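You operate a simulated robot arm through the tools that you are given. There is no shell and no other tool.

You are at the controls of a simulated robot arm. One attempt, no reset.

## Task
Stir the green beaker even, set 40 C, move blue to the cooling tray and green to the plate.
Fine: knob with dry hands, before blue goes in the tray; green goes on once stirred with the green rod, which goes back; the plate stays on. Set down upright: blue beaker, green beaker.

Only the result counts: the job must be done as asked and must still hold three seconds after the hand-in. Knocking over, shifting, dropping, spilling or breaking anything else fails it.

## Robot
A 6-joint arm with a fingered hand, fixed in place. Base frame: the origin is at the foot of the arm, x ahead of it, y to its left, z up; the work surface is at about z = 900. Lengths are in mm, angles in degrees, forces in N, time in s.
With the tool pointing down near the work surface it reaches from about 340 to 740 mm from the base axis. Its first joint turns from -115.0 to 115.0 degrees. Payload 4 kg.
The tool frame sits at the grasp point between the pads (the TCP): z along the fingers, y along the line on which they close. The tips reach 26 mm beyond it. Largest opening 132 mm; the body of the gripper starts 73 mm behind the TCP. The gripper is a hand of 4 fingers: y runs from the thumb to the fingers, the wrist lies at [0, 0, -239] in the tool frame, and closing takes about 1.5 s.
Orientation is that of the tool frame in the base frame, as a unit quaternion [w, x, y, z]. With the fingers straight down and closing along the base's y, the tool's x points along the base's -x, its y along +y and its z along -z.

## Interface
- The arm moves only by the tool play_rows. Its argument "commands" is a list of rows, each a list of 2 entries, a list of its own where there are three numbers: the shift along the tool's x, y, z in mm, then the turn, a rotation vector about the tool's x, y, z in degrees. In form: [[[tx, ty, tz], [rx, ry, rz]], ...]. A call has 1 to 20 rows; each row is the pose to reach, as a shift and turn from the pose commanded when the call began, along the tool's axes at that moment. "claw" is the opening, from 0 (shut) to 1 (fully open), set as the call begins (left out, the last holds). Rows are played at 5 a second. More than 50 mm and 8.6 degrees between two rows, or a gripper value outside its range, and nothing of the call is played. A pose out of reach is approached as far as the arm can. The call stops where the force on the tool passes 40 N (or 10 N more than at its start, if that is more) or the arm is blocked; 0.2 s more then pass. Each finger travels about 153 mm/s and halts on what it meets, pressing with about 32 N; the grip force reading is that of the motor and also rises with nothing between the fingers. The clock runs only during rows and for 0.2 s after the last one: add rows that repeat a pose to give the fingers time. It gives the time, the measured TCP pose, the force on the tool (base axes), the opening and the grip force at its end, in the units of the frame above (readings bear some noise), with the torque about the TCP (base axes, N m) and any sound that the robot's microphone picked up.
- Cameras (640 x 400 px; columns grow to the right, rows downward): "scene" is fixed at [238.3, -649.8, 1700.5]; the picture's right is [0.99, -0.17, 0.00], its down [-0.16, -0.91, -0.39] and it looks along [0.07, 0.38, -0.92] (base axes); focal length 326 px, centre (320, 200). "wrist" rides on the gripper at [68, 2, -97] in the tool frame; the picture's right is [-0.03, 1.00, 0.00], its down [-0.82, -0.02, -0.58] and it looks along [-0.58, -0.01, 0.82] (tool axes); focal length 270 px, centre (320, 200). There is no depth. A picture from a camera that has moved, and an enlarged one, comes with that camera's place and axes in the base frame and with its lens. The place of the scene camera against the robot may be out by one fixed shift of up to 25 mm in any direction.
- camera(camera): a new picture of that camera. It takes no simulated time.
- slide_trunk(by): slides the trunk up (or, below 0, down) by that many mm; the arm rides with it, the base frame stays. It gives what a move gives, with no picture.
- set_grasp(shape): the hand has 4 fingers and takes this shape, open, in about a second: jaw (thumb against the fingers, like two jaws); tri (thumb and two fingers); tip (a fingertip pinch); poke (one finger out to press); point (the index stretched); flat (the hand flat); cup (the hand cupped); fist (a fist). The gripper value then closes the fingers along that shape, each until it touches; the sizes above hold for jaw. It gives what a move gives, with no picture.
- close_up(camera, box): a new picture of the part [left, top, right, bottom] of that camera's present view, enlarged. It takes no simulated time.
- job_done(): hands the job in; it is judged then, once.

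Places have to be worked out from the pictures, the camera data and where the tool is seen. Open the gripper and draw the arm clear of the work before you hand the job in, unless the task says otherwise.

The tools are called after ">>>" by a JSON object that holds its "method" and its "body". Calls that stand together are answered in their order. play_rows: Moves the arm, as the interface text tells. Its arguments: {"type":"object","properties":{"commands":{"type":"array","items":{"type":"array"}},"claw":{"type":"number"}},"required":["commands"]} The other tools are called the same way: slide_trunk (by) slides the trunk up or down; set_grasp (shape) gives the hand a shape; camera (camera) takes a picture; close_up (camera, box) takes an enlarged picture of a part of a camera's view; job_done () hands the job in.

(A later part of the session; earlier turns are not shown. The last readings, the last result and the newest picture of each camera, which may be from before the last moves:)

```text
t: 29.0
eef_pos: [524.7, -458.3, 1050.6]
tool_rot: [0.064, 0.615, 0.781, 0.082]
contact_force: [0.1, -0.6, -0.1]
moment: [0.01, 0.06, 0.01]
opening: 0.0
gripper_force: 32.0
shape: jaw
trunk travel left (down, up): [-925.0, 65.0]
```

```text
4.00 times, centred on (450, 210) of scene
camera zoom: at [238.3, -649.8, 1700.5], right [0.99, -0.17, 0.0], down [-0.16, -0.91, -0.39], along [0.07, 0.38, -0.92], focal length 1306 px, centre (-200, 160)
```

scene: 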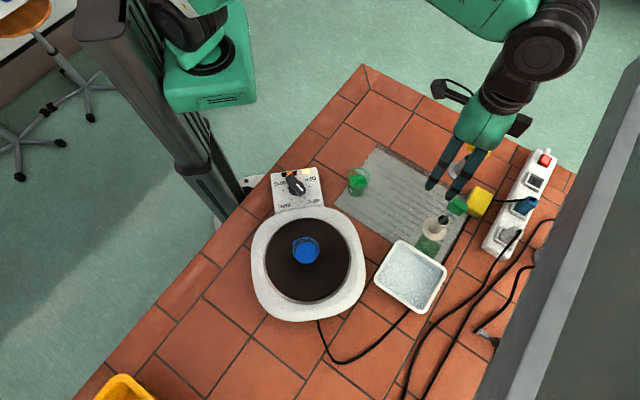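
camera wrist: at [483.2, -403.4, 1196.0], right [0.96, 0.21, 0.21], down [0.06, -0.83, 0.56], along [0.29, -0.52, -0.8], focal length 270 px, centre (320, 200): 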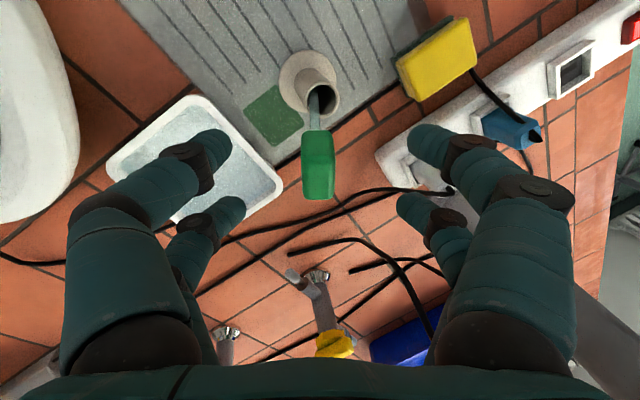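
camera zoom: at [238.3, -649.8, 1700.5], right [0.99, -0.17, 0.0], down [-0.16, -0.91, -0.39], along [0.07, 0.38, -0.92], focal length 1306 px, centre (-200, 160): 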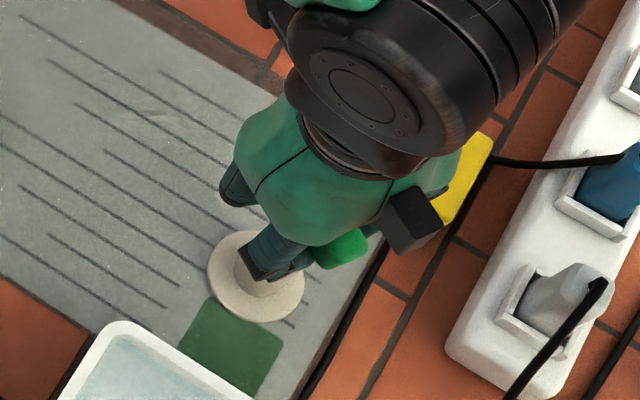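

The handle stayed put between the outer pair this time. I lift gently 20 mm along half the rod's lean to test the hold.

>>> {"method": "play_rows", "body": {"commands": [[[-0.6, 0.5, -5], [0, 0, 0]], [[-1.1, 1, -10], [0, 0, 0]], [[-1.7, 1.5, -15], [0, 0, 0]], [[-2.2, 2, -20], [0, 0, 0]], [[-2.2, 2, -20], [0, 0, 0]]]}}

>>> {"method": "close_up", "body": {"camera": "wrist", "box": [200, 80, 440, 300]}}

>>> {"method": "close_up", "body": {"camera": "scene", "box": [400, 160, 500, 260]}}

```text
t: 30.2
eef_pos: [524.2, -459.8, 1071.9]
tool_rot: [0.065, 0.615, 0.782, 0.082]
contact_force: [0.6, 0.1, -0.4]
moment: [0.0, -0.02, 0.03]
opening: 0.0
gripper_force: 31.3
shape: jaw
trunk travel left (down, up): [-925.0, 65.0]
```

```text
1.82 times, centred on (320, 190) of wrist
camera zoom: at [489.4, -398.3, 1165.5], right [0.96, 0.21, 0.21], down [0.06, -0.83, 0.56], along [0.29, -0.52, -0.8], focal length 491 px, centre (320, 218)
```

zoom: 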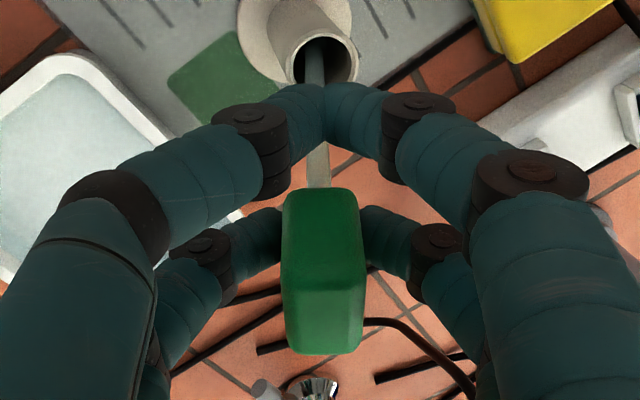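

```text
4.00 times, centred on (450, 210) of scene
camera zoom: at [238.3, -649.8, 1700.5], right [0.99, -0.17, 0.0], down [-0.16, -0.91, -0.39], along [0.07, 0.38, -0.92], focal length 1306 px, centre (-200, 160)
```

zoom: 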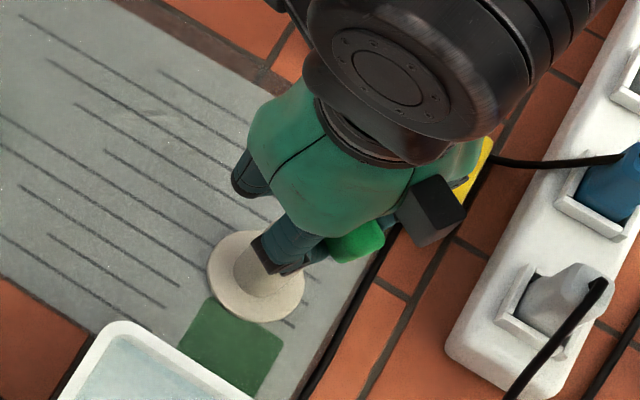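

The rod rises with the hand. I keep lifting until the tip clears the holder.

>>> {"method": "play_rows", "body": {"commands": [[[-1.5, 1.3, -13], [0, 0, 0]], [[-3, 2.6, -26], [0, 0, 0]], [[-4.5, 4, -40], [0, 0, 0]], [[-4.5, 8, -60], [0, 0, 0]], [[-4.5, 14, -85], [0, 0, 0]], [[-4.5, 14, -85], [0, 0, 0]]]}}

>>> {"method": "close_up", "body": {"camera": "wrist", "box": [200, 40, 440, 300]}}

>>> {"method": "close_up", "body": {"camera": "scene", "box": [400, 150, 500, 260]}}

```text
t: 31.6
eef_pos: [520.2, -464.2, 1157.9]
tool_rot: [0.066, 0.615, 0.782, 0.083]
contact_force: [0.3, 0.2, -1.5]
moment: [0.02, -0.02, -0.01]
opening: 0.2
gripper_force: 31.5
shape: jaw
trunk travel left (down, up): [-925.0, 65.0]
```

```text
1.54 times, centred on (320, 170) of wrist
camera zoom: at [486.3, -402.4, 1251.5], right [0.96, 0.21, 0.21], down [0.06, -0.83, 0.56], along [0.29, -0.52, -0.8], focal length 416 px, centre (320, 246)
```

zoom: 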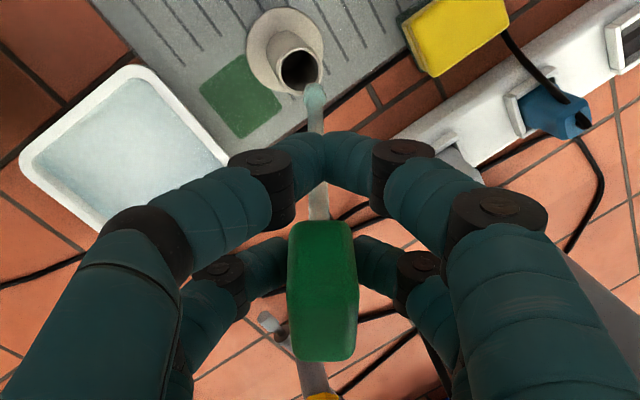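

```text
3.64 times, centred on (450, 205) of scene
camera zoom: at [238.3, -649.8, 1700.5], right [0.99, -0.17, 0.0], down [-0.16, -0.91, -0.39], along [0.07, 0.38, -0.92], focal length 1187 px, centre (-153, 182)
```

zoom: 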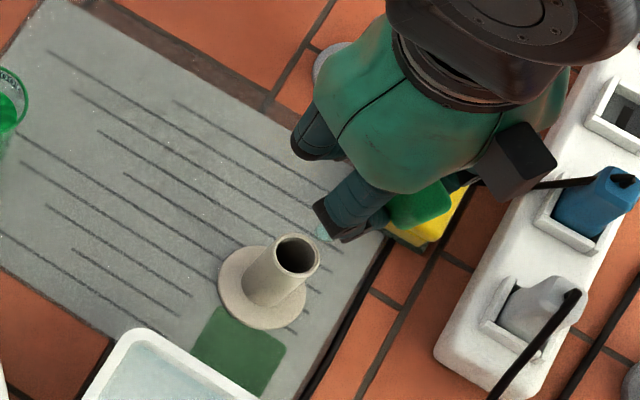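

The rod is clear of the holder and hasn't shifted in the grip; it sits about 12° off the hand axis. I turn the hand so the rod hangs vertical: undo the roll, then pitch by 12°, moving up a little.

>>> {"method": "play_rows", "body": {"commands": [[[0, 2, -10], [4, 0, 0]], [[0, 4, -20], [8, 0, 0]], [[0, 4, -20], [12, 0, 0]], [[0, 4, -20], [12, 0, 0]]]}}

>>> {"method": "play_rows", "body": {"commands": [[[5, 0, 0], [0, -4, 0]], [[10, 0, 0], [0, -8, 0]], [[15, 0, 0], [0, -12, 0]], [[15, 0, 0], [0, -12, 0]]]}}

>>> {"method": "close_up", "body": {"camera": "wrist", "box": [200, 40, 440, 300]}}

>>> {"method": "close_up", "body": {"camera": "scene", "box": [380, 120, 520, 260]}}

```text
t: 32.6
eef_pos: [518.3, -464.3, 1179.0]
tool_rot: [0.001, 0.618, 0.786, 0.0]
contact_force: [0.6, -0.9, -0.5]
moment: [0.01, 0.01, 0.01]
opening: 0.1
gripper_force: 32.0
shape: jaw
trunk travel left (down, up): [-925.0, 65.0]
```

```text
t: 33.6
eef_pos: [516.2, -451.7, 1178.5]
tool_rot: [0.082, 0.615, 0.782, -0.064]
contact_force: [0.2, 0.2, -1.0]
moment: [0.0, -0.02, 0.02]
opening: 0.1
gripper_force: 32.2
shape: jaw
trunk travel left (down, up): [-925.0, 65.0]
```

```text
1.54 times, centred on (320, 170) of wrist
camera zoom: at [497.8, -366.6, 1257.6], right [0.98, 0.21, 0.01], down [0.14, -0.66, 0.73], along [0.16, -0.72, -0.68], focal length 416 px, centre (320, 246)
```

zoom: 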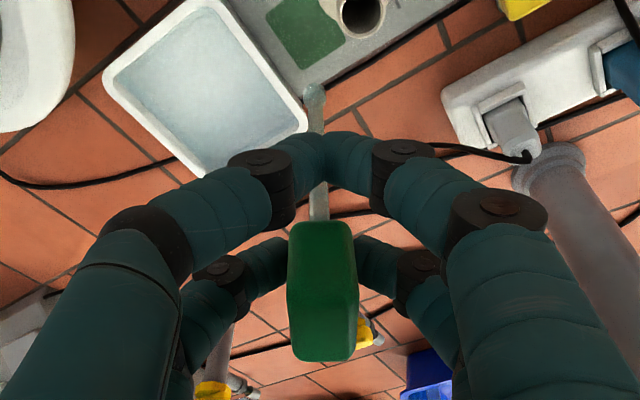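

```text
2.86 times, centred on (450, 190) of scene
camera zoom: at [238.3, -649.8, 1700.5], right [0.99, -0.17, 0.0], down [-0.16, -0.91, -0.39], along [0.07, 0.38, -0.92], focal length 933 px, centre (-51, 229)
```

zoom: 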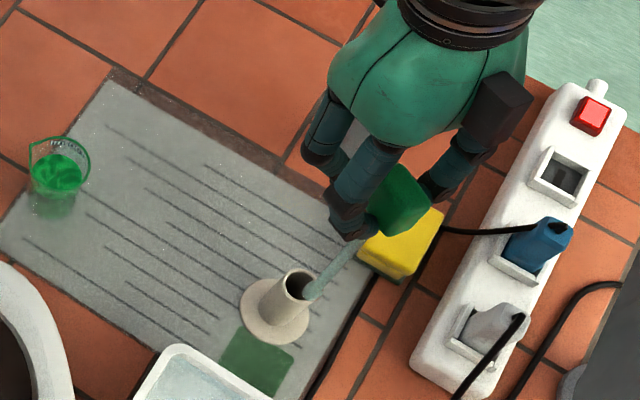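

Comparing scene and wrist views, the tip is about (519, -478, 1035) and the rod is over-corrected by about 4°. I trim the pitch by 4°, then carry the rod over the green beaker at the same height.

>>> {"method": "play_rows", "body": {"commands": [[[0, 0, 0], [0, 2, 0]], [[0, 0, 0], [0, 4, 0]], [[0, 0, 0], [0, 4, 0]]]}}

>>> {"method": "play_rows", "body": {"commands": [[[23, -13, -3.2], [0, 0, 0]], [[47, -26, -6.5], [0, 0, 0]], [[70, -39, -9.8], [0, 0, 0]], [[93, -52, -13], [0, 0, 0]], [[116, -65.5, -16.3], [0, 0, 0]], [[140, -79, -19.6], [0, 0, 0]], [[163, -92, -22.8], [0, 0, 0]], [[176, -99, -24.7], [0, 0, 0]], [[186, -105, -26.1], [0, 0, 0]], [[186, -105, -26.1], [0, 0, 0]]]}}

>>> {"method": "camera", "body": {"camera": "wrist"}}

>>> {"method": "close_up", "body": {"camera": "scene", "box": [300, 100, 420, 220]}}

```text
t: 34.4
eef_pos: [515.4, -450.6, 1179.1]
tool_rot: [0.055, 0.616, 0.784, -0.043]
contact_force: [-0.5, 0.7, 0.7]
moment: [0.03, -0.02, -0.01]
opening: 0.1
gripper_force: 31.9
shape: jaw
trunk travel left (down, up): [-925.0, 65.0]
```

```text
t: 36.6
eef_pos: [370.6, -292.2, 1179.2]
tool_rot: [0.055, 0.617, 0.784, -0.043]
contact_force: [-0.2, -0.3, -0.5]
moment: [0.01, 0.01, 0.02]
opening: 0.1
gripper_force: 32.6
shape: jaw
trunk travel left (down, up): [-925.0, 65.0]
```

```text
taken
camera wrist: at [353.1, -212.8, 1264.2], right [0.98, 0.21, 0.0], down [0.15, -0.71, 0.69], along [0.15, -0.67, -0.73], focal length 270 px, centre (320, 200)
```

wrist: 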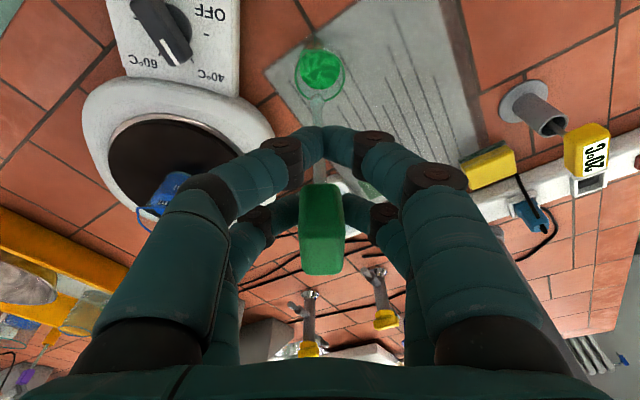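

```text
3.33 times, centred on (360, 160) of scene
camera zoom: at [238.3, -649.8, 1700.5], right [0.99, -0.17, 0.0], down [-0.16, -0.91, -0.39], along [0.07, 0.38, -0.92], focal length 1088 px, centre (187, 333)
```

zoom: 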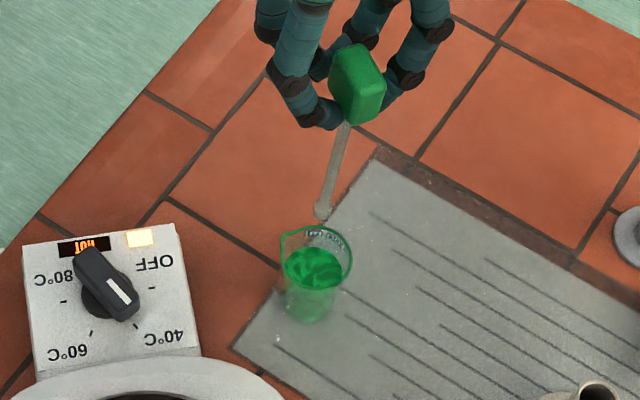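

In the scene view the tip is at about (370, -309) and the beaker's centre about (371.5, -312), so they line up. I trim by 3 mm and lower until the tip is just above the rim.

>>> {"method": "play_rows", "body": {"commands": [[[-3, 0.5, 0.4], [0, 0, 0]], [[-1, 0.5, 16], [0, 0, 0]], [[1.2, 0.5, 31], [0, 0, 0]], [[3.3, 0.5, 45.5], [0, 0, 0]], [[3.3, 0.5, 45.5], [0, 0, 0]]]}}

>>> {"method": "close_up", "body": {"camera": "scene", "box": [310, 130, 410, 210]}}

>>> {"method": "close_up", "body": {"camera": "wrist", "box": [260, 20, 380, 140]}}

```text
t: 37.8
eef_pos: [372.2, -295.9, 1133.4]
tool_rot: [0.056, 0.617, 0.784, -0.043]
contact_force: [-0.3, -0.4, 0.0]
moment: [0.01, -0.03, -0.01]
opening: 0.2
gripper_force: 32.0
shape: jaw
trunk travel left (down, up): [-925.0, 65.0]
```

```text
5.00 times, centred on (360, 170) of scene
camera zoom: at [238.3, -649.8, 1700.5], right [0.99, -0.17, 0.0], down [-0.16, -0.91, -0.39], along [0.07, 0.38, -0.92], focal length 1632 px, centre (120, 350)
```

zoom: 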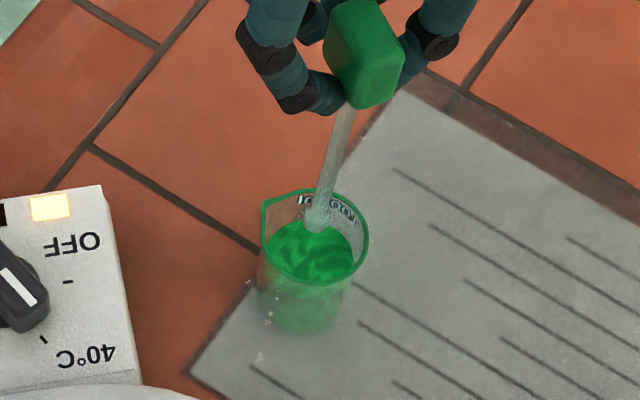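

```text
3.33 times, centred on (320, 80) of wrist
camera zoom: at [354.3, -216.3, 1217.9], right [0.98, 0.21, 0.0], down [0.15, -0.71, 0.69], along [0.15, -0.67, -0.73], focal length 901 px, centre (320, 600)
```

zoom: 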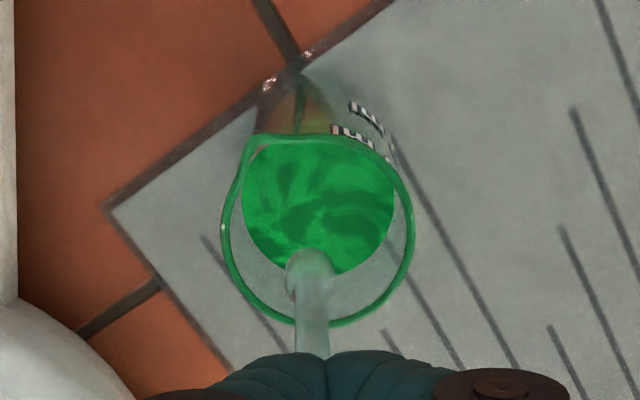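

The tip hangs right over the beaker's centre. I lower it into the liquid to about z 930, clear of the floor.

>>> {"method": "play_rows", "body": {"commands": [[[2.1, 0, 15], [0, 0, 0]], [[4.2, 0, 30], [0, 0, 0]], [[6.3, 0, 45], [0, 0, 0]], [[8, 0, 57], [0, 0, 0]], [[8, 0, 57], [0, 0, 0]]]}}

>>> {"method": "close_up", "body": {"camera": "scene", "box": [310, 130, 410, 210]}}

>>> {"method": "close_up", "body": {"camera": "wrist", "box": [260, 20, 380, 140]}}

```text
t: 39.0
eef_pos: [371.4, -295.4, 1075.9]
tool_rot: [0.056, 0.617, 0.784, -0.043]
contact_force: [0.8, 0.0, -0.6]
moment: [0.02, 0.0, -0.01]
opening: 0.0
gripper_force: 32.0
shape: jaw
trunk travel left (down, up): [-925.0, 65.0]
```

```text
5.00 times, centred on (360, 170) of scene
camera zoom: at [238.3, -649.8, 1700.5], right [0.99, -0.17, 0.0], down [-0.16, -0.91, -0.39], along [0.07, 0.38, -0.92], focal length 1632 px, centre (120, 350)
```

zoom: 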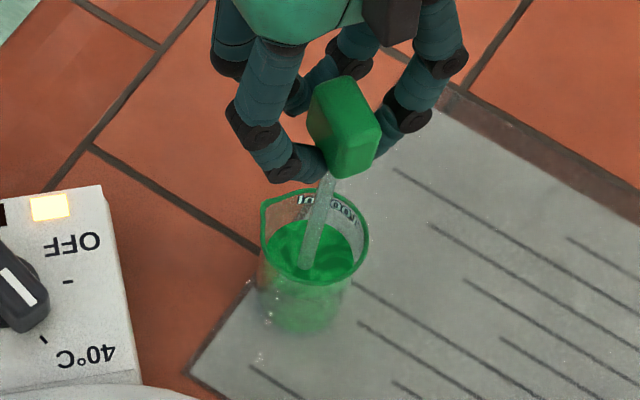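

```text
3.33 times, centred on (320, 80) of wrist
camera zoom: at [353.8, -216.0, 1160.0], right [0.98, 0.21, 0.0], down [0.15, -0.71, 0.69], along [0.15, -0.67, -0.73], focal length 901 px, centre (320, 600)
```

zoom: 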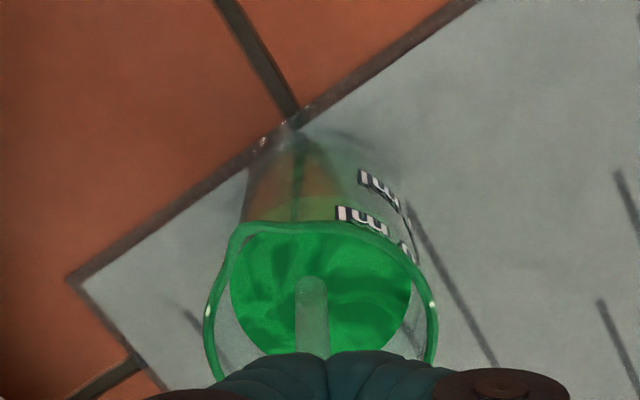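

The rod is in the liquid, centred, with no contact force. I stir in 9 mm circles and watch the forces.

>>> {"method": "play_rows", "body": {"commands": [[[0, 9, 0], [0, 0, 0]], [[6.3, 6.4, -0.9], [0, 0, 0]], [[8.9, 0, -1.25], [0, 0, 0]], [[6.3, -6.4, -0.9], [0, 0, 0]], [[0, -9, 0], [0, 0, 0]], [[-6.3, -6.4, 0.9], [0, 0, 0]], [[-8.9, 0, 1.25], [0, 0, 0]], [[-6.3, 6.4, 0.9], [0, 0, 0]], [[0, 9, 0], [0, 0, 0]], [[6.3, 6.4, -0.9], [0, 0, 0]], [[8.9, 0, -1.25], [0, 0, 0]], [[6.3, -6.4, -0.9], [0, 0, 0]], [[0, -9, 0], [0, 0, 0]], [[-6.3, -6.4, 0.9], [0, 0, 0]], [[-8.9, 0, 1.25], [0, 0, 0]], [[-6.3, 6.4, 0.9], [0, 0, 0]], [[0, 9, 0], [0, 0, 0]], [[0, 0, 0], [0, 0, 0]]]}}

>>> {"method": "close_up", "body": {"camera": "scene", "box": [310, 130, 410, 210]}}

>>> {"method": "close_up", "body": {"camera": "wrist", "box": [260, 20, 380, 140]}}

```text
t: 42.8
eef_pos: [371.1, -295.8, 1075.1]
tool_rot: [0.055, 0.617, 0.784, -0.044]
contact_force: [-0.4, -0.2, 0.4]
moment: [0.01, 0.03, 0.0]
opening: 0.0
gripper_force: 31.5
shape: jaw
trunk travel left (down, up): [-925.0, 65.0]
```

```text
5.00 times, centred on (360, 170) of scene
camera zoom: at [238.3, -649.8, 1700.5], right [0.99, -0.17, 0.0], down [-0.16, -0.91, -0.39], along [0.07, 0.38, -0.92], focal length 1632 px, centre (120, 350)
```

zoom: 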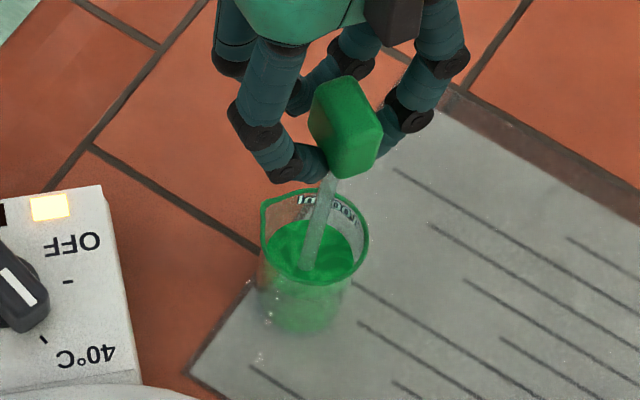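

```text
3.33 times, centred on (320, 80) of wrist
camera zoom: at [354.3, -216.6, 1160.6], right [0.98, 0.21, 0.0], down [0.15, -0.71, 0.69], along [0.15, -0.67, -0.73], focal length 901 px, centre (320, 600)
```

zoom: 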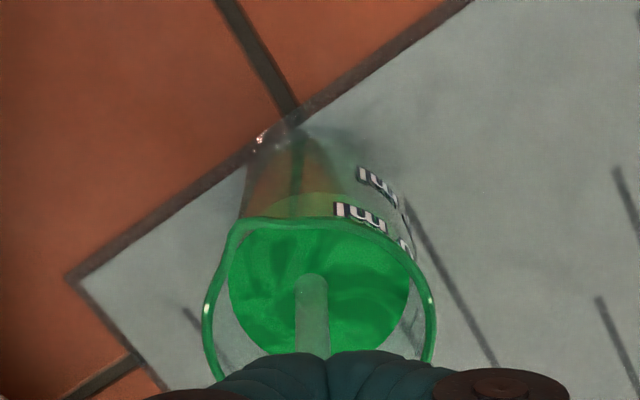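

The streaks are fading. I go on stirring with several more turns.

>>> {"method": "play_rows", "body": {"commands": [[[0, 9, 0], [0, 0, 0]], [[6.3, 6.4, -0.9], [0, 0, 0]], [[8.9, 0, -1.25], [0, 0, 0]], [[6.3, -6.4, -0.9], [0, 0, 0]], [[0, -9, 0], [0, 0, 0]], [[-6.3, -6.4, 0.9], [0, 0, 0]], [[-8.9, 0, 1.25], [0, 0, 0]], [[-6.3, 6.4, 0.9], [0, 0, 0]], [[0, 9, 0], [0, 0, 0]], [[6.3, 6.4, -0.9], [0, 0, 0]], [[8.9, 0, -1.25], [0, 0, 0]], [[6.3, -6.4, -0.9], [0, 0, 0]], [[0, -9, 0], [0, 0, 0]], [[-6.3, -6.4, 0.9], [0, 0, 0]], [[-8.9, 0, 1.25], [0, 0, 0]], [[-6.3, 6.4, 0.9], [0, 0, 0]], [[0, 9, 0], [0, 0, 0]], [[0, 0, 0], [0, 0, 0]]]}}

>>> {"method": "play_rows", "body": {"commands": [[[0, 9, 0], [0, 0, 0]], [[6.3, 6.4, -0.9], [0, 0, 0]], [[8.9, 0, -1.25], [0, 0, 0]], [[6.3, -6.4, -0.9], [0, 0, 0]], [[0, -9, 0], [0, 0, 0]], [[-6.3, -6.4, 0.9], [0, 0, 0]], [[-8.9, 0, 1.25], [0, 0, 0]], [[-6.3, 6.4, 0.9], [0, 0, 0]], [[0, 9, 0], [0, 0, 0]], [[6.3, 6.4, -0.9], [0, 0, 0]], [[8.9, 0, -1.25], [0, 0, 0]], [[6.3, -6.4, -0.9], [0, 0, 0]], [[0, -9, 0], [0, 0, 0]], [[-6.3, -6.4, 0.9], [0, 0, 0]], [[-8.9, 0, 1.25], [0, 0, 0]], [[-6.3, 6.4, 0.9], [0, 0, 0]], [[0, 9, 0], [0, 0, 0]], [[0, 0, 0], [0, 0, 0]]]}}

>>> {"method": "close_up", "body": {"camera": "scene", "box": [310, 130, 410, 210]}}

>>> {"method": "close_up", "body": {"camera": "wrist", "box": [260, 20, 380, 140]}}

```text
t: 46.6
eef_pos: [370.0, -295.9, 1076.8]
tool_rot: [0.056, 0.617, 0.784, -0.043]
contact_force: [-0.5, 0.4, -0.9]
moment: [0.02, 0.01, -0.01]
opening: 0.0
gripper_force: 31.9
shape: jaw
trunk travel left (down, up): [-925.0, 65.0]
```

```text
t: 50.4
eef_pos: [371.4, -296.1, 1076.3]
tool_rot: [0.055, 0.617, 0.784, -0.042]
contact_force: [-0.4, -0.2, -0.1]
moment: [-0.01, 0.01, -0.01]
opening: 0.0
gripper_force: 31.9
shape: jaw
trunk travel left (down, up): [-925.0, 65.0]
```

```text
5.00 times, centred on (360, 170) of scene
camera zoom: at [238.3, -649.8, 1700.5], right [0.99, -0.17, 0.0], down [-0.16, -0.91, -0.39], along [0.07, 0.38, -0.92], focal length 1632 px, centre (120, 350)
```

zoom: 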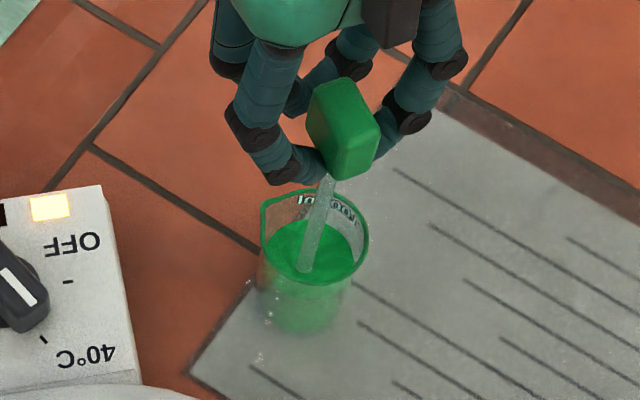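

```text
3.33 times, centred on (320, 80) of wrist
camera zoom: at [353.1, -217.4, 1160.9], right [0.98, 0.21, 0.0], down [0.15, -0.71, 0.69], along [0.15, -0.67, -0.73], focal length 901 px, centre (320, 600)
```

zoom: 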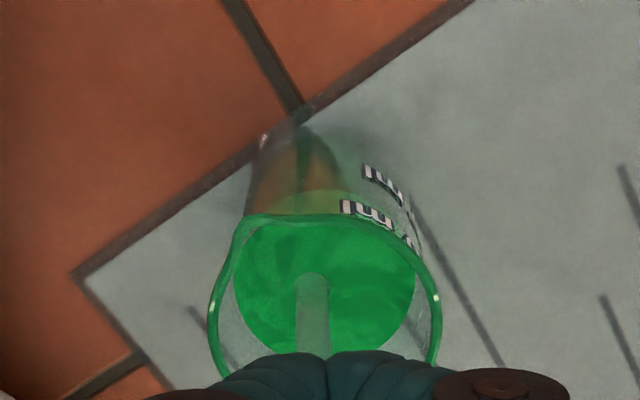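

The liquid is almost even, with only faint streaks left. I give it two more sets of turns to make sure.

>>> {"method": "play_rows", "body": {"commands": [[[0, 9, 0], [0, 0, 0]], [[6.3, 6.4, -0.9], [0, 0, 0]], [[8.9, 0, -1.25], [0, 0, 0]], [[6.3, -6.4, -0.9], [0, 0, 0]], [[0, -9, 0], [0, 0, 0]], [[-6.3, -6.4, 0.9], [0, 0, 0]], [[-8.9, 0, 1.25], [0, 0, 0]], [[-6.3, 6.4, 0.9], [0, 0, 0]], [[0, 9, 0], [0, 0, 0]], [[6.3, 6.4, -0.9], [0, 0, 0]], [[8.9, 0, -1.25], [0, 0, 0]], [[6.3, -6.4, -0.9], [0, 0, 0]], [[0, -9, 0], [0, 0, 0]], [[-6.3, -6.4, 0.9], [0, 0, 0]], [[-8.9, 0, 1.25], [0, 0, 0]], [[-6.3, 6.4, 0.9], [0, 0, 0]], [[0, 9, 0], [0, 0, 0]], [[0, 0, 0], [0, 0, 0]]]}}

>>> {"method": "play_rows", "body": {"commands": [[[0, 9, 0], [0, 0, 0]], [[6.3, 6.4, -0.9], [0, 0, 0]], [[8.9, 0, -1.25], [0, 0, 0]], [[6.3, -6.4, -0.9], [0, 0, 0]], [[0, -9, 0], [0, 0, 0]], [[-6.3, -6.4, 0.9], [0, 0, 0]], [[-8.9, 0, 1.25], [0, 0, 0]], [[-6.3, 6.4, 0.9], [0, 0, 0]], [[0, 9, 0], [0, 0, 0]], [[6.3, 6.4, -0.9], [0, 0, 0]], [[8.9, 0, -1.25], [0, 0, 0]], [[6.3, -6.4, -0.9], [0, 0, 0]], [[0, -9, 0], [0, 0, 0]], [[-6.3, -6.4, 0.9], [0, 0, 0]], [[-8.9, 0, 1.25], [0, 0, 0]], [[-6.3, 6.4, 0.9], [0, 0, 0]], [[0, 9, 0], [0, 0, 0]], [[0, 0, 0], [0, 0, 0]]]}}

>>> {"method": "close_up", "body": {"camera": "scene", "box": [330, 160, 390, 208]}}

>>> {"method": "close_up", "body": {"camera": "wrist", "box": [260, 20, 380, 140]}}

```text
t: 54.2
eef_pos: [371.1, -294.1, 1075.4]
tool_rot: [0.054, 0.617, 0.784, -0.042]
contact_force: [-0.2, 0.1, -0.3]
moment: [0.01, 0.01, 0.02]
opening: 0.2
gripper_force: 32.1
shape: jaw
trunk travel left (down, up): [-925.0, 65.0]
```

```text
t: 58.0
eef_pos: [371.0, -295.7, 1075.6]
tool_rot: [0.054, 0.617, 0.784, -0.043]
contact_force: [0.1, -0.6, 0.5]
moment: [-0.02, 0.02, 0.02]
opening: 0.0
gripper_force: 32.3
shape: jaw
trunk travel left (down, up): [-925.0, 65.0]
```

```text
8.33 times, centred on (360, 184) of scene
camera zoom: at [238.3, -649.8, 1700.5], right [0.99, -0.17, 0.0], down [-0.16, -0.91, -0.39], along [0.07, 0.38, -0.92], focal length 2720 px, centre (-13, 333)
```

zoom: 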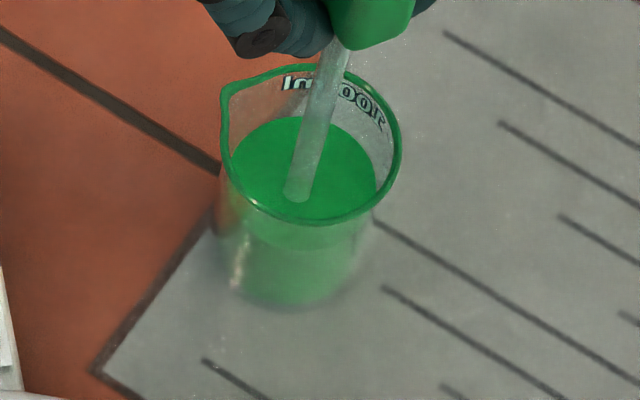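

```text
3.33 times, centred on (320, 80) of wrist
camera zoom: at [354.0, -216.8, 1160.3], right [0.98, 0.21, 0.0], down [0.15, -0.71, 0.69], along [0.15, -0.67, -0.73], focal length 901 px, centre (320, 600)
```

zoom: 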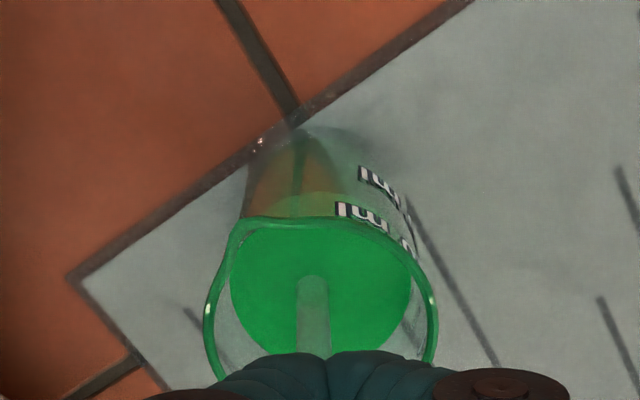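

The liquid is now a uniform green. I lift the rod straight out, then carry it back above its holder.

>>> {"method": "play_rows", "body": {"commands": [[[-2.8, 0, -20], [0, 0, 0]], [[-5.6, 0, -40], [0, 0, 0]], [[-8.4, 0, -60], [0, 0, 0]], [[-11.7, 0, -83], [0, 0, 0]], [[-14.6, 0, -104], [0, 0, 0]], [[-14.6, 0, -104], [0, 0, 0]]]}}

>>> {"method": "play_rows", "body": {"commands": [[[-20, 15, 2.8], [0, 0, 0]], [[-42, 33, 5.9], [0, 0, 0]], [[-66, 51, 9.2], [0, 0, 0]], [[-90, 70, 12.6], [0, 0, 0]], [[-114, 88, 16], [0, 0, 0]], [[-136, 106, 19], [0, 0, 0]], [[-158, 123, 22], [0, 0, 0]], [[-170, 132, 23.8], [0, 0, 0]], [[-176.3, 137.5, 24.7], [0, 0, 0]], [[-176.3, 137.5, 24.7], [0, 0, 0]]]}}

>>> {"method": "close_up", "body": {"camera": "wrist", "box": [260, 20, 380, 140]}}

>>> {"method": "close_up", "body": {"camera": "scene", "box": [400, 170, 500, 250]}}

>>> {"method": "camera", "body": {"camera": "scene"}}

```text
t: 59.4
eef_pos: [372.1, -296.1, 1181.2]
tool_rot: [0.055, 0.617, 0.784, -0.043]
contact_force: [-0.1, 0.0, -0.4]
moment: [-0.01, 0.0, 0.0]
opening: 0.2
gripper_force: 32.3
shape: jaw
trunk travel left (down, up): [-925.0, 65.0]
```

```text
t: 61.6
eef_pos: [545.3, -436.4, 1179.6]
tool_rot: [0.055, 0.618, 0.783, -0.044]
contact_force: [-0.2, 0.7, -0.4]
moment: [0.0, 0.0, 0.03]
opening: 0.0
gripper_force: 31.7
shape: jaw
trunk travel left (down, up): [-925.0, 65.0]
```

```text
3.33 times, centred on (320, 80) of wrist
camera zoom: at [529.5, -358.2, 1264.0], right [0.98, 0.21, 0.0], down [0.15, -0.71, 0.69], along [0.15, -0.67, -0.73], focal length 901 px, centre (320, 600)
```

zoom: 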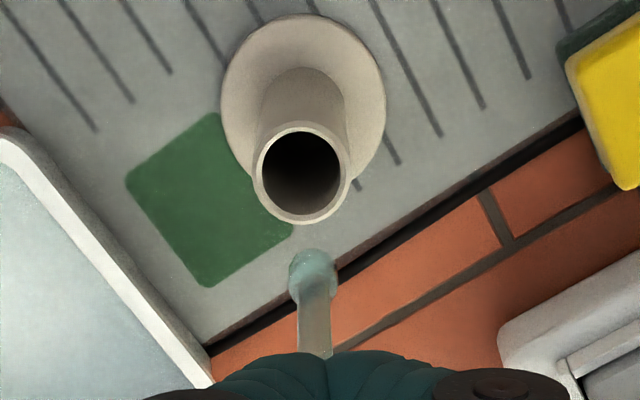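

```text
5.00 times, centred on (450, 210) of scene
camera zoom: at [238.3, -649.8, 1700.5], right [0.99, -0.17, 0.0], down [-0.16, -0.91, -0.39], along [0.07, 0.38, -0.92], focal length 1632 px, centre (-330, 150)
```

zoom: 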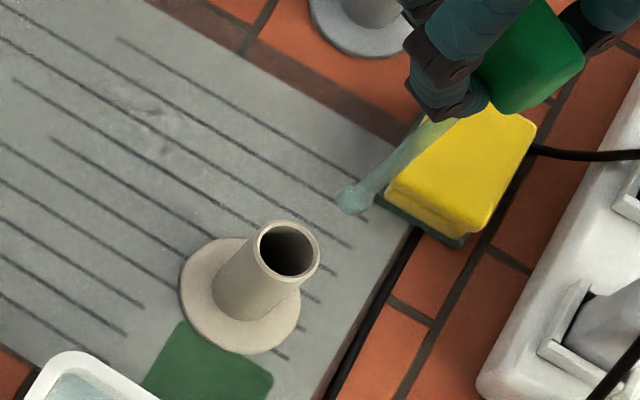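

```text
taken
```

scene: 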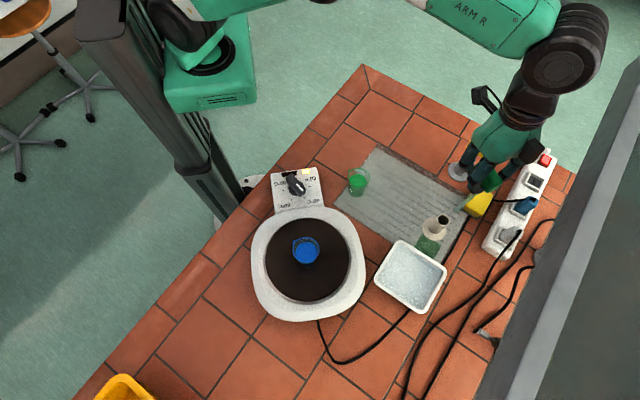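

The ball tip is within a few mm of the holder's axis. I correct by about 3 mm and lower the tip to just above the rim to compare them directly.

>>> {"method": "play_rows", "body": {"commands": [[[2.5, -1.9, -0.3], [0, 0, 0]], [[4.5, -1.9, 14], [0, 0, 0]], [[7, -1.9, 31], [0, 0, 0]], [[9.8, -1.9, 52], [0, 0, 0]], [[9.8, -1.9, 52], [0, 0, 0]]]}}

>>> {"method": "close_up", "body": {"camera": "wrist", "box": [260, 20, 380, 140]}}

>>> {"method": "close_up", "body": {"camera": "scene", "box": [400, 170, 500, 250]}}

```text
t: 62.8
eef_pos: [544.4, -435.1, 1128.3]
tool_rot: [0.055, 0.617, 0.784, -0.043]
contact_force: [-0.5, 0.4, -0.9]
moment: [-0.03, -0.02, 0.0]
opening: 0.0
gripper_force: 32.0
shape: jaw
trunk travel left (down, up): [-925.0, 65.0]
```

```text
3.33 times, centred on (320, 80) of wrist
camera zoom: at [527.1, -356.2, 1212.8], right [0.98, 0.21, 0.0], down [0.15, -0.71, 0.69], along [0.15, -0.67, -0.73], focal length 901 px, centre (320, 600)
```

zoom: 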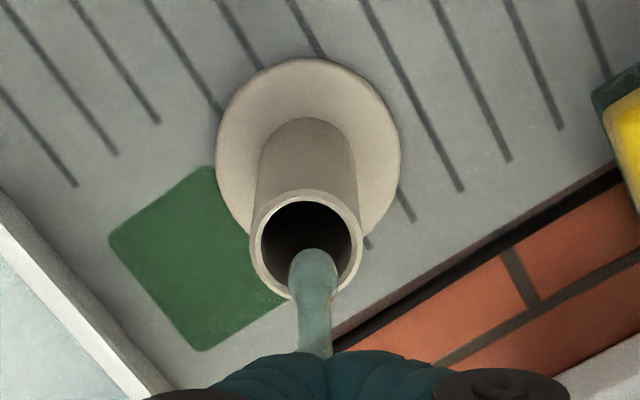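

```text
5.00 times, centred on (450, 210) of scene
camera zoom: at [238.3, -649.8, 1700.5], right [0.99, -0.17, 0.0], down [-0.16, -0.91, -0.39], along [0.07, 0.38, -0.92], focal length 1632 px, centre (-330, 150)
```

zoom: 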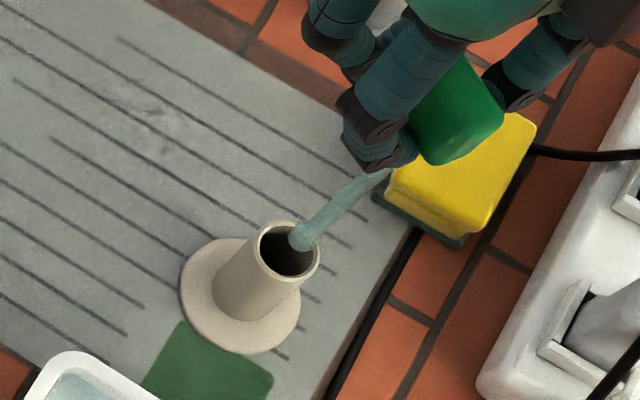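

The tip is over the opening in both views. I lower it slowly into the holder to just short of the bottom, watching the force.

>>> {"method": "play_rows", "body": {"commands": [[[1.6, -0.5, 11], [0, 0, 0]], [[3.2, -0.5, 22], [0, 0, 0]], [[4.8, -0.5, 33], [0, 0, 0]], [[6.2, -0.5, 44], [0, 0, 0]], [[7.7, -0.5, 55], [0, 0, 0]], [[8.9, -0.5, 64], [0, 0, 0]], [[9.8, -0.5, 70], [0, 0, 0]], [[9.8, -0.5, 70], [0, 0, 0]]]}}

>>> {"method": "camera", "body": {"camera": "wrist"}}

>>> {"method": "close_up", "body": {"camera": "scene", "box": [400, 170, 500, 250]}}

```text
t: 64.6
eef_pos: [543.3, -435.9, 1057.0]
tool_rot: [0.055, 0.617, 0.784, -0.043]
contact_force: [-0.1, 1.2, 0.0]
moment: [0.01, 0.02, 0.0]
opening: 0.0
gripper_force: 31.6
shape: jaw
trunk travel left (down, up): [-925.0, 65.0]
```

```text
taken
camera wrist: at [526.4, -356.8, 1141.5], right [0.98, 0.21, 0.0], down [0.15, -0.71, 0.69], along [0.15, -0.67, -0.73], focal length 270 px, centre (320, 200)
```

wrist: 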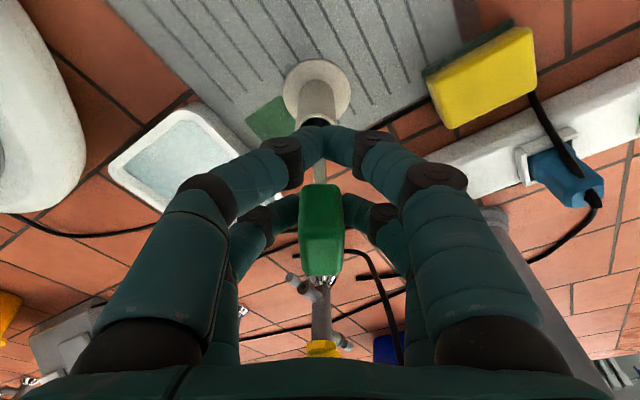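

```text
5.00 times, centred on (450, 210) of scene
camera zoom: at [238.3, -649.8, 1700.5], right [0.99, -0.17, 0.0], down [-0.16, -0.91, -0.39], along [0.07, 0.38, -0.92], focal length 1632 px, centre (-330, 150)
```

zoom: 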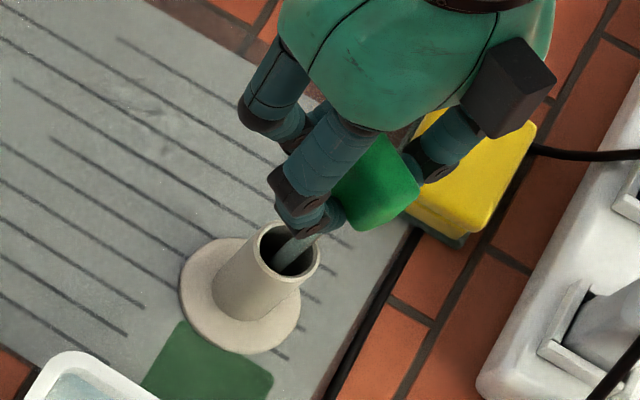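

The rod slid in freely. I lower a few more mm until it touches down.

>>> {"method": "play_rows", "body": {"commands": [[[0.2, 0, 1.5], [0, 0, 0]], [[0.4, 0, 3], [0, 0, 0]], [[0.6, 0, 4.5], [0, 0, 0]], [[0.6, 0, 4.5], [0, 0, 0]]]}}

```text
t: 65.6
eef_pos: [543.0, -433.7, 1051.1]
tool_rot: [0.055, 0.616, 0.784, -0.043]
contact_force: [0.8, 0.5, 0.1]
moment: [-0.01, 0.01, 0.0]
opening: 0.1
gripper_force: 32.2
shape: jaw
trunk travel left (down, up): [-925.0, 65.0]
```

No touch yet; I go down another few mm in 1 mm steps.

>>> {"method": "play_rows", "body": {"commands": [[[0.14, 0, 1], [0, 0, 0]], [[0.28, 0, 2], [0, 0, 0]], [[0.42, 0, 3], [0, 0, 0]], [[0.56, 0, 4], [0, 0, 0]], [[0.56, 0, 4], [0, 0, 0]]]}}

```text
t: 66.8
eef_pos: [542.9, -434.0, 1049.8]
tool_rot: [0.056, 0.617, 0.783, -0.043]
contact_force: [0.7, 0.6, 11.6]
moment: [-0.24, -0.09, 0.02]
opening: 0.0
gripper_force: 31.3
shape: jaw
trunk travel left (down, up): [-925.0, 65.0]
```

It has touched bottom (11.6 N). I ease up 1 mm and open the hand.

>>> {"method": "play_rows", "body": {"commands": [[[-0.2, 0, -1.2], [0, 0, 0]], [[-0.2, 0, -1.2], [0, 0, 0]]]}}

>>> {"method": "play_rows", "body": {"commands": [[[0, 0, 0], [0, 0, 0]], [[0, 0, 0], [0, 0, 0]], [[0, 0, 0], [0, 0, 0]], [[0, 0, 0], [0, 0, 0]], [[0, 0, 0], [0, 0, 0]]], "claw": 1}}

>>> {"method": "camera", "body": {"camera": "wrist"}}

>>> {"method": "close_up", "body": {"camera": "scene", "box": [400, 170, 500, 250]}}

```text
t: 67.4
eef_pos: [542.7, -433.8, 1049.3]
tool_rot: [0.055, 0.616, 0.784, -0.043]
contact_force: [1.0, -0.3, 10.2]
moment: [-0.18, -0.07, 0.02]
opening: 0.0
gripper_force: 31.9
shape: jaw
trunk travel left (down, up): [-925.0, 65.0]
```

```text
t: 68.6
eef_pos: [543.0, -434.5, 1050.6]
tool_rot: [0.055, 0.617, 0.784, -0.044]
contact_force: [-0.5, -0.2, -0.1]
moment: [0.03, 0.03, 0.0]
opening: 131.9
gripper_force: 0.0
shape: jaw
trunk travel left (down, up): [-925.0, 65.0]
```

```text
taken
camera wrist: at [526.7, -355.6, 1134.1], right [0.98, 0.21, 0.0], down [0.15, -0.71, 0.69], along [0.15, -0.67, -0.73], focal length 270 px, centre (320, 200)
```

wrist: 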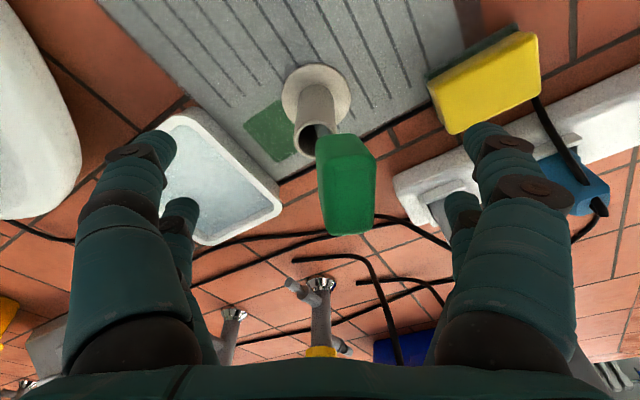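

```text
5.00 times, centred on (450, 210) of scene
camera zoom: at [238.3, -649.8, 1700.5], right [0.99, -0.17, 0.0], down [-0.16, -0.91, -0.39], along [0.07, 0.38, -0.92], focal length 1632 px, centre (-330, 150)
```

zoom: 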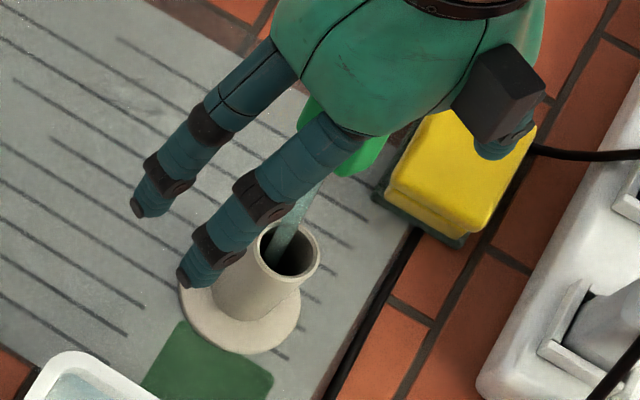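

The rod stands in its holder, leaning slightly toward the hand, clear of the fingers. I rise straight up and check.

>>> {"method": "play_rows", "body": {"commands": [[[-2.8, 2, -20], [0, 0, 0]], [[-6, 4, -45], [0, 0, 0]], [[-11, 6, -80], [0, 0, 0]], [[-17, 6, -120], [0, 0, 0]], [[-17, 6, -120], [0, 0, 0]]]}}

>>> {"method": "camera", "body": {"camera": "wrist"}}

>>> {"method": "close_up", "body": {"camera": "scene", "box": [400, 170, 500, 250]}}

```text
t: 69.8
eef_pos: [547.7, -431.9, 1171.6]
tool_rot: [0.055, 0.617, 0.784, -0.043]
contact_force: [-0.3, 0.0, -0.2]
moment: [0.02, -0.01, -0.01]
opening: 131.6
gripper_force: 0.0
shape: jaw
trunk travel left (down, up): [-925.0, 65.0]
```

```text
taken
camera wrist: at [532.1, -352.9, 1255.5], right [0.98, 0.21, 0.0], down [0.15, -0.71, 0.69], along [0.15, -0.67, -0.73], focal length 270 px, centre (320, 200)
```

wrist: 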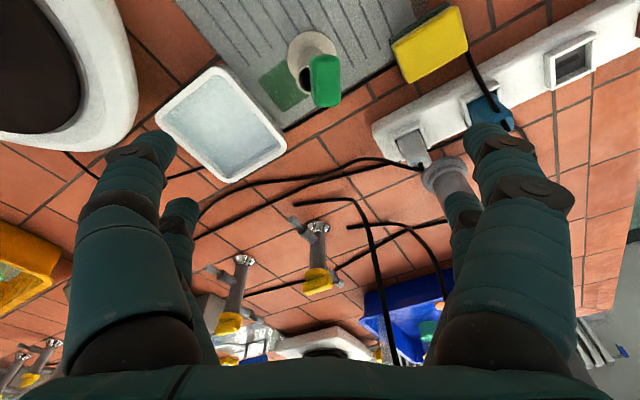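

```text
5.00 times, centred on (450, 210) of scene
camera zoom: at [238.3, -649.8, 1700.5], right [0.99, -0.17, 0.0], down [-0.16, -0.91, -0.39], along [0.07, 0.38, -0.92], focal length 1632 px, centre (-330, 150)
```

zoom: 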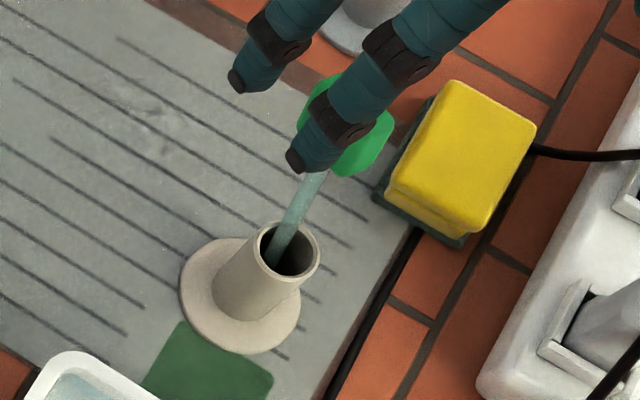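

The green rod is back in its holder, standing free. Next is the blue beaker, whose rim I triangulate at about (215, -489, 1044). I level the hand, yaw it to 50°, and fly over the plate with the fingers open.

>>> {"method": "play_rows", "body": {"commands": [[[0, 0, -10], [0, 4, 0]], [[0, 0, -20], [0, 8, 0]], [[0, 0, -20], [0, 8, 0]]]}}

>>> {"method": "play_rows", "body": {"commands": [[[2, -25, 0], [0, 0, 0]], [[4, -55, 0], [0, 0, -4]], [[6, -90, 0], [0, 0, -8]], [[9, -125, 0], [0, 0, -12]], [[11, -160, 0], [0, 0, -17]], [[13, -195, 0], [0, 0, -22]], [[16, -230, 0], [0, 0, -27]], [[18, -265, 0], [0, 0, -32]], [[20, -300, 0], [0, 0, -36.4]], [[22, -325, 0], [0, 0, -36.4]], [[22.6, -336, 0], [0, 0, -36.4]], [[22.6, -336, 0], [0, 0, -36.4]]]}}

>>> {"method": "camera", "body": {"camera": "wrist"}}

>>> {"method": "camera", "body": {"camera": "scene"}}

```text
t: 70.6
eef_pos: [548.0, -430.3, 1190.9]
tool_rot: [-0.001, 0.618, 0.786, 0.0]
contact_force: [0.5, 0.7, -0.4]
moment: [-0.01, 0.0, 0.0]
opening: 132.0
gripper_force: 0.0
shape: jaw
trunk travel left (down, up): [-925.0, 65.0]
```

```text
t: 73.2
eef_pos: [215.8, -486.9, 1191.3]
tool_rot: [0.0, 0.342, 0.94, 0.0]
contact_force: [-0.3, 0.5, 0.2]
moment: [-0.03, 0.0, 0.0]
opening: 131.9
gripper_force: 0.1
shape: jaw
trunk travel left (down, up): [-925.0, 65.0]
```

```text
taken
camera wrist: at [165.4, -443.1, 1286.9], right [0.66, 0.75, 0.0], down [0.61, -0.54, 0.58], along [0.43, -0.38, -0.82], focal length 270 px, centre (320, 200)
```

wrist: 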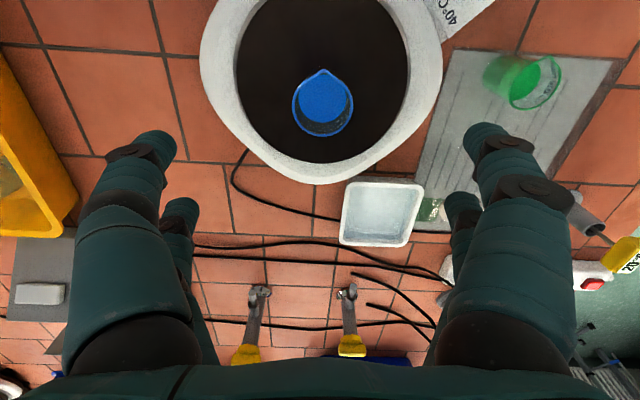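

```text
taken
```

scene: 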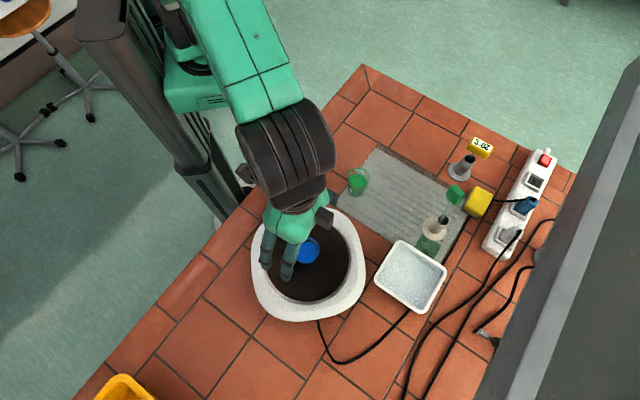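

>>> {"method": "close_up", "body": {"camera": "wrist", "box": [240, 30, 440, 180]}}

>>> {"method": "close_up", "body": {"camera": "scene", "box": [240, 200, 380, 330]}}

```text
2.67 times, centred on (340, 105) of wrist
camera zoom: at [165.4, -443.1, 1286.9], right [0.66, 0.75, 0.0], down [0.61, -0.54, 0.58], along [0.43, -0.38, -0.82], focal length 721 px, centre (267, 453)
```

zoom: 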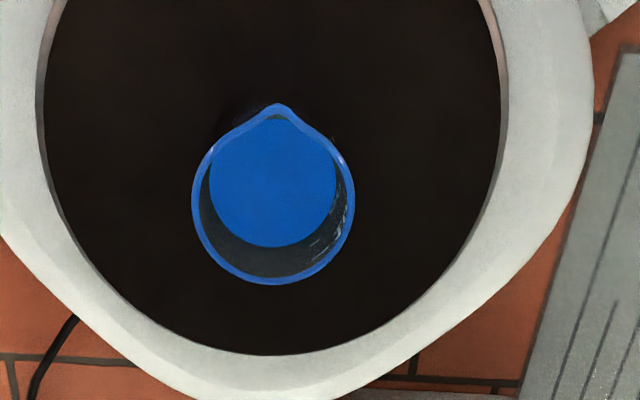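

```text
3.08 times, centred on (310, 265) of scene
camera zoom: at [238.3, -649.8, 1700.5], right [0.99, -0.17, 0.0], down [-0.16, -0.91, -0.39], along [0.07, 0.38, -0.92], focal length 1004 px, centre (351, 0)
```

zoom: 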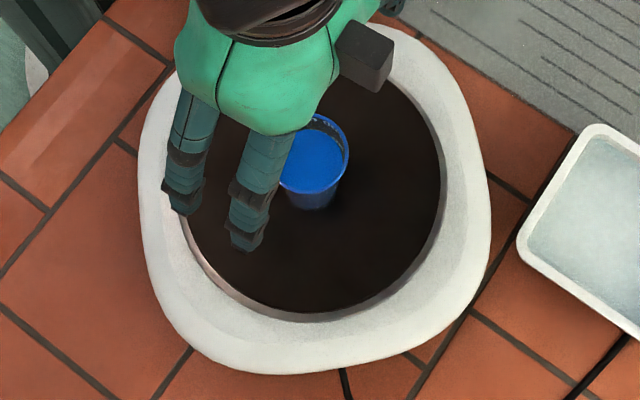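

The blue beaker's rim is centred about 3 mm off the hand axis in each direction, 54 mm across, top near z 1040, with the spout along the hand's x axis away from the fingers. I correct and descend to just above the rim.

>>> {"method": "play_rows", "body": {"commands": [[[-2.9, 3.3, 25], [0, 0, 0]], [[-2.9, 3.3, 50], [0, 0, 0]], [[-2.9, 3.3, 75], [0, 0, 0]], [[-2.9, 3.3, 100], [0, 0, 0]], [[-2.9, 3.3, 118], [0, 0, 0]], [[-2.9, 3.3, 118], [0, 0, 0]]]}}

>>> {"method": "camera", "body": {"camera": "wrist"}}

>>> {"method": "close_up", "body": {"camera": "scene", "box": [240, 200, 380, 330]}}

```text
t: 74.6
eef_pos: [220.3, -487.4, 1073.5]
tool_rot: [0.0, 0.343, 0.94, 0.0]
contact_force: [0.0, -0.5, 0.2]
moment: [0.01, -0.01, -0.02]
opening: 131.7
gripper_force: 0.0
shape: jaw
trunk travel left (down, up): [-925.0, 65.0]
```

```text
taken
camera wrist: at [169.1, -442.2, 1167.5], right [0.66, 0.75, 0.0], down [0.61, -0.54, 0.58], along [0.43, -0.38, -0.82], focal length 270 px, centre (320, 200)
```

wrist: 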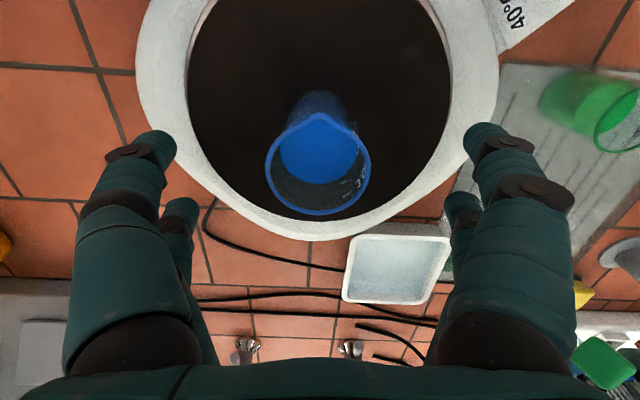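

```text
3.08 times, centred on (310, 265) of scene
camera zoom: at [238.3, -649.8, 1700.5], right [0.99, -0.17, 0.0], down [-0.16, -0.91, -0.39], along [0.07, 0.38, -0.92], focal length 1004 px, centre (351, 0)
```

zoom: 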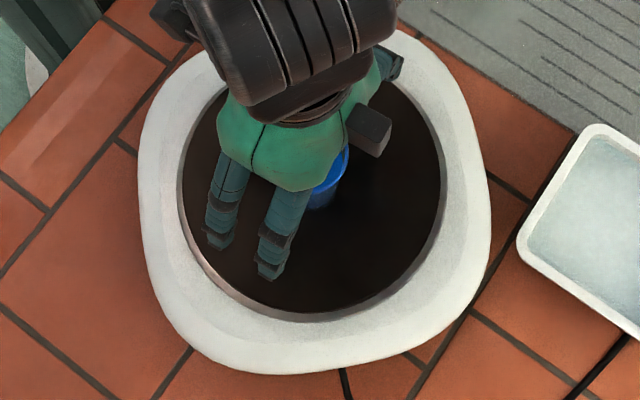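

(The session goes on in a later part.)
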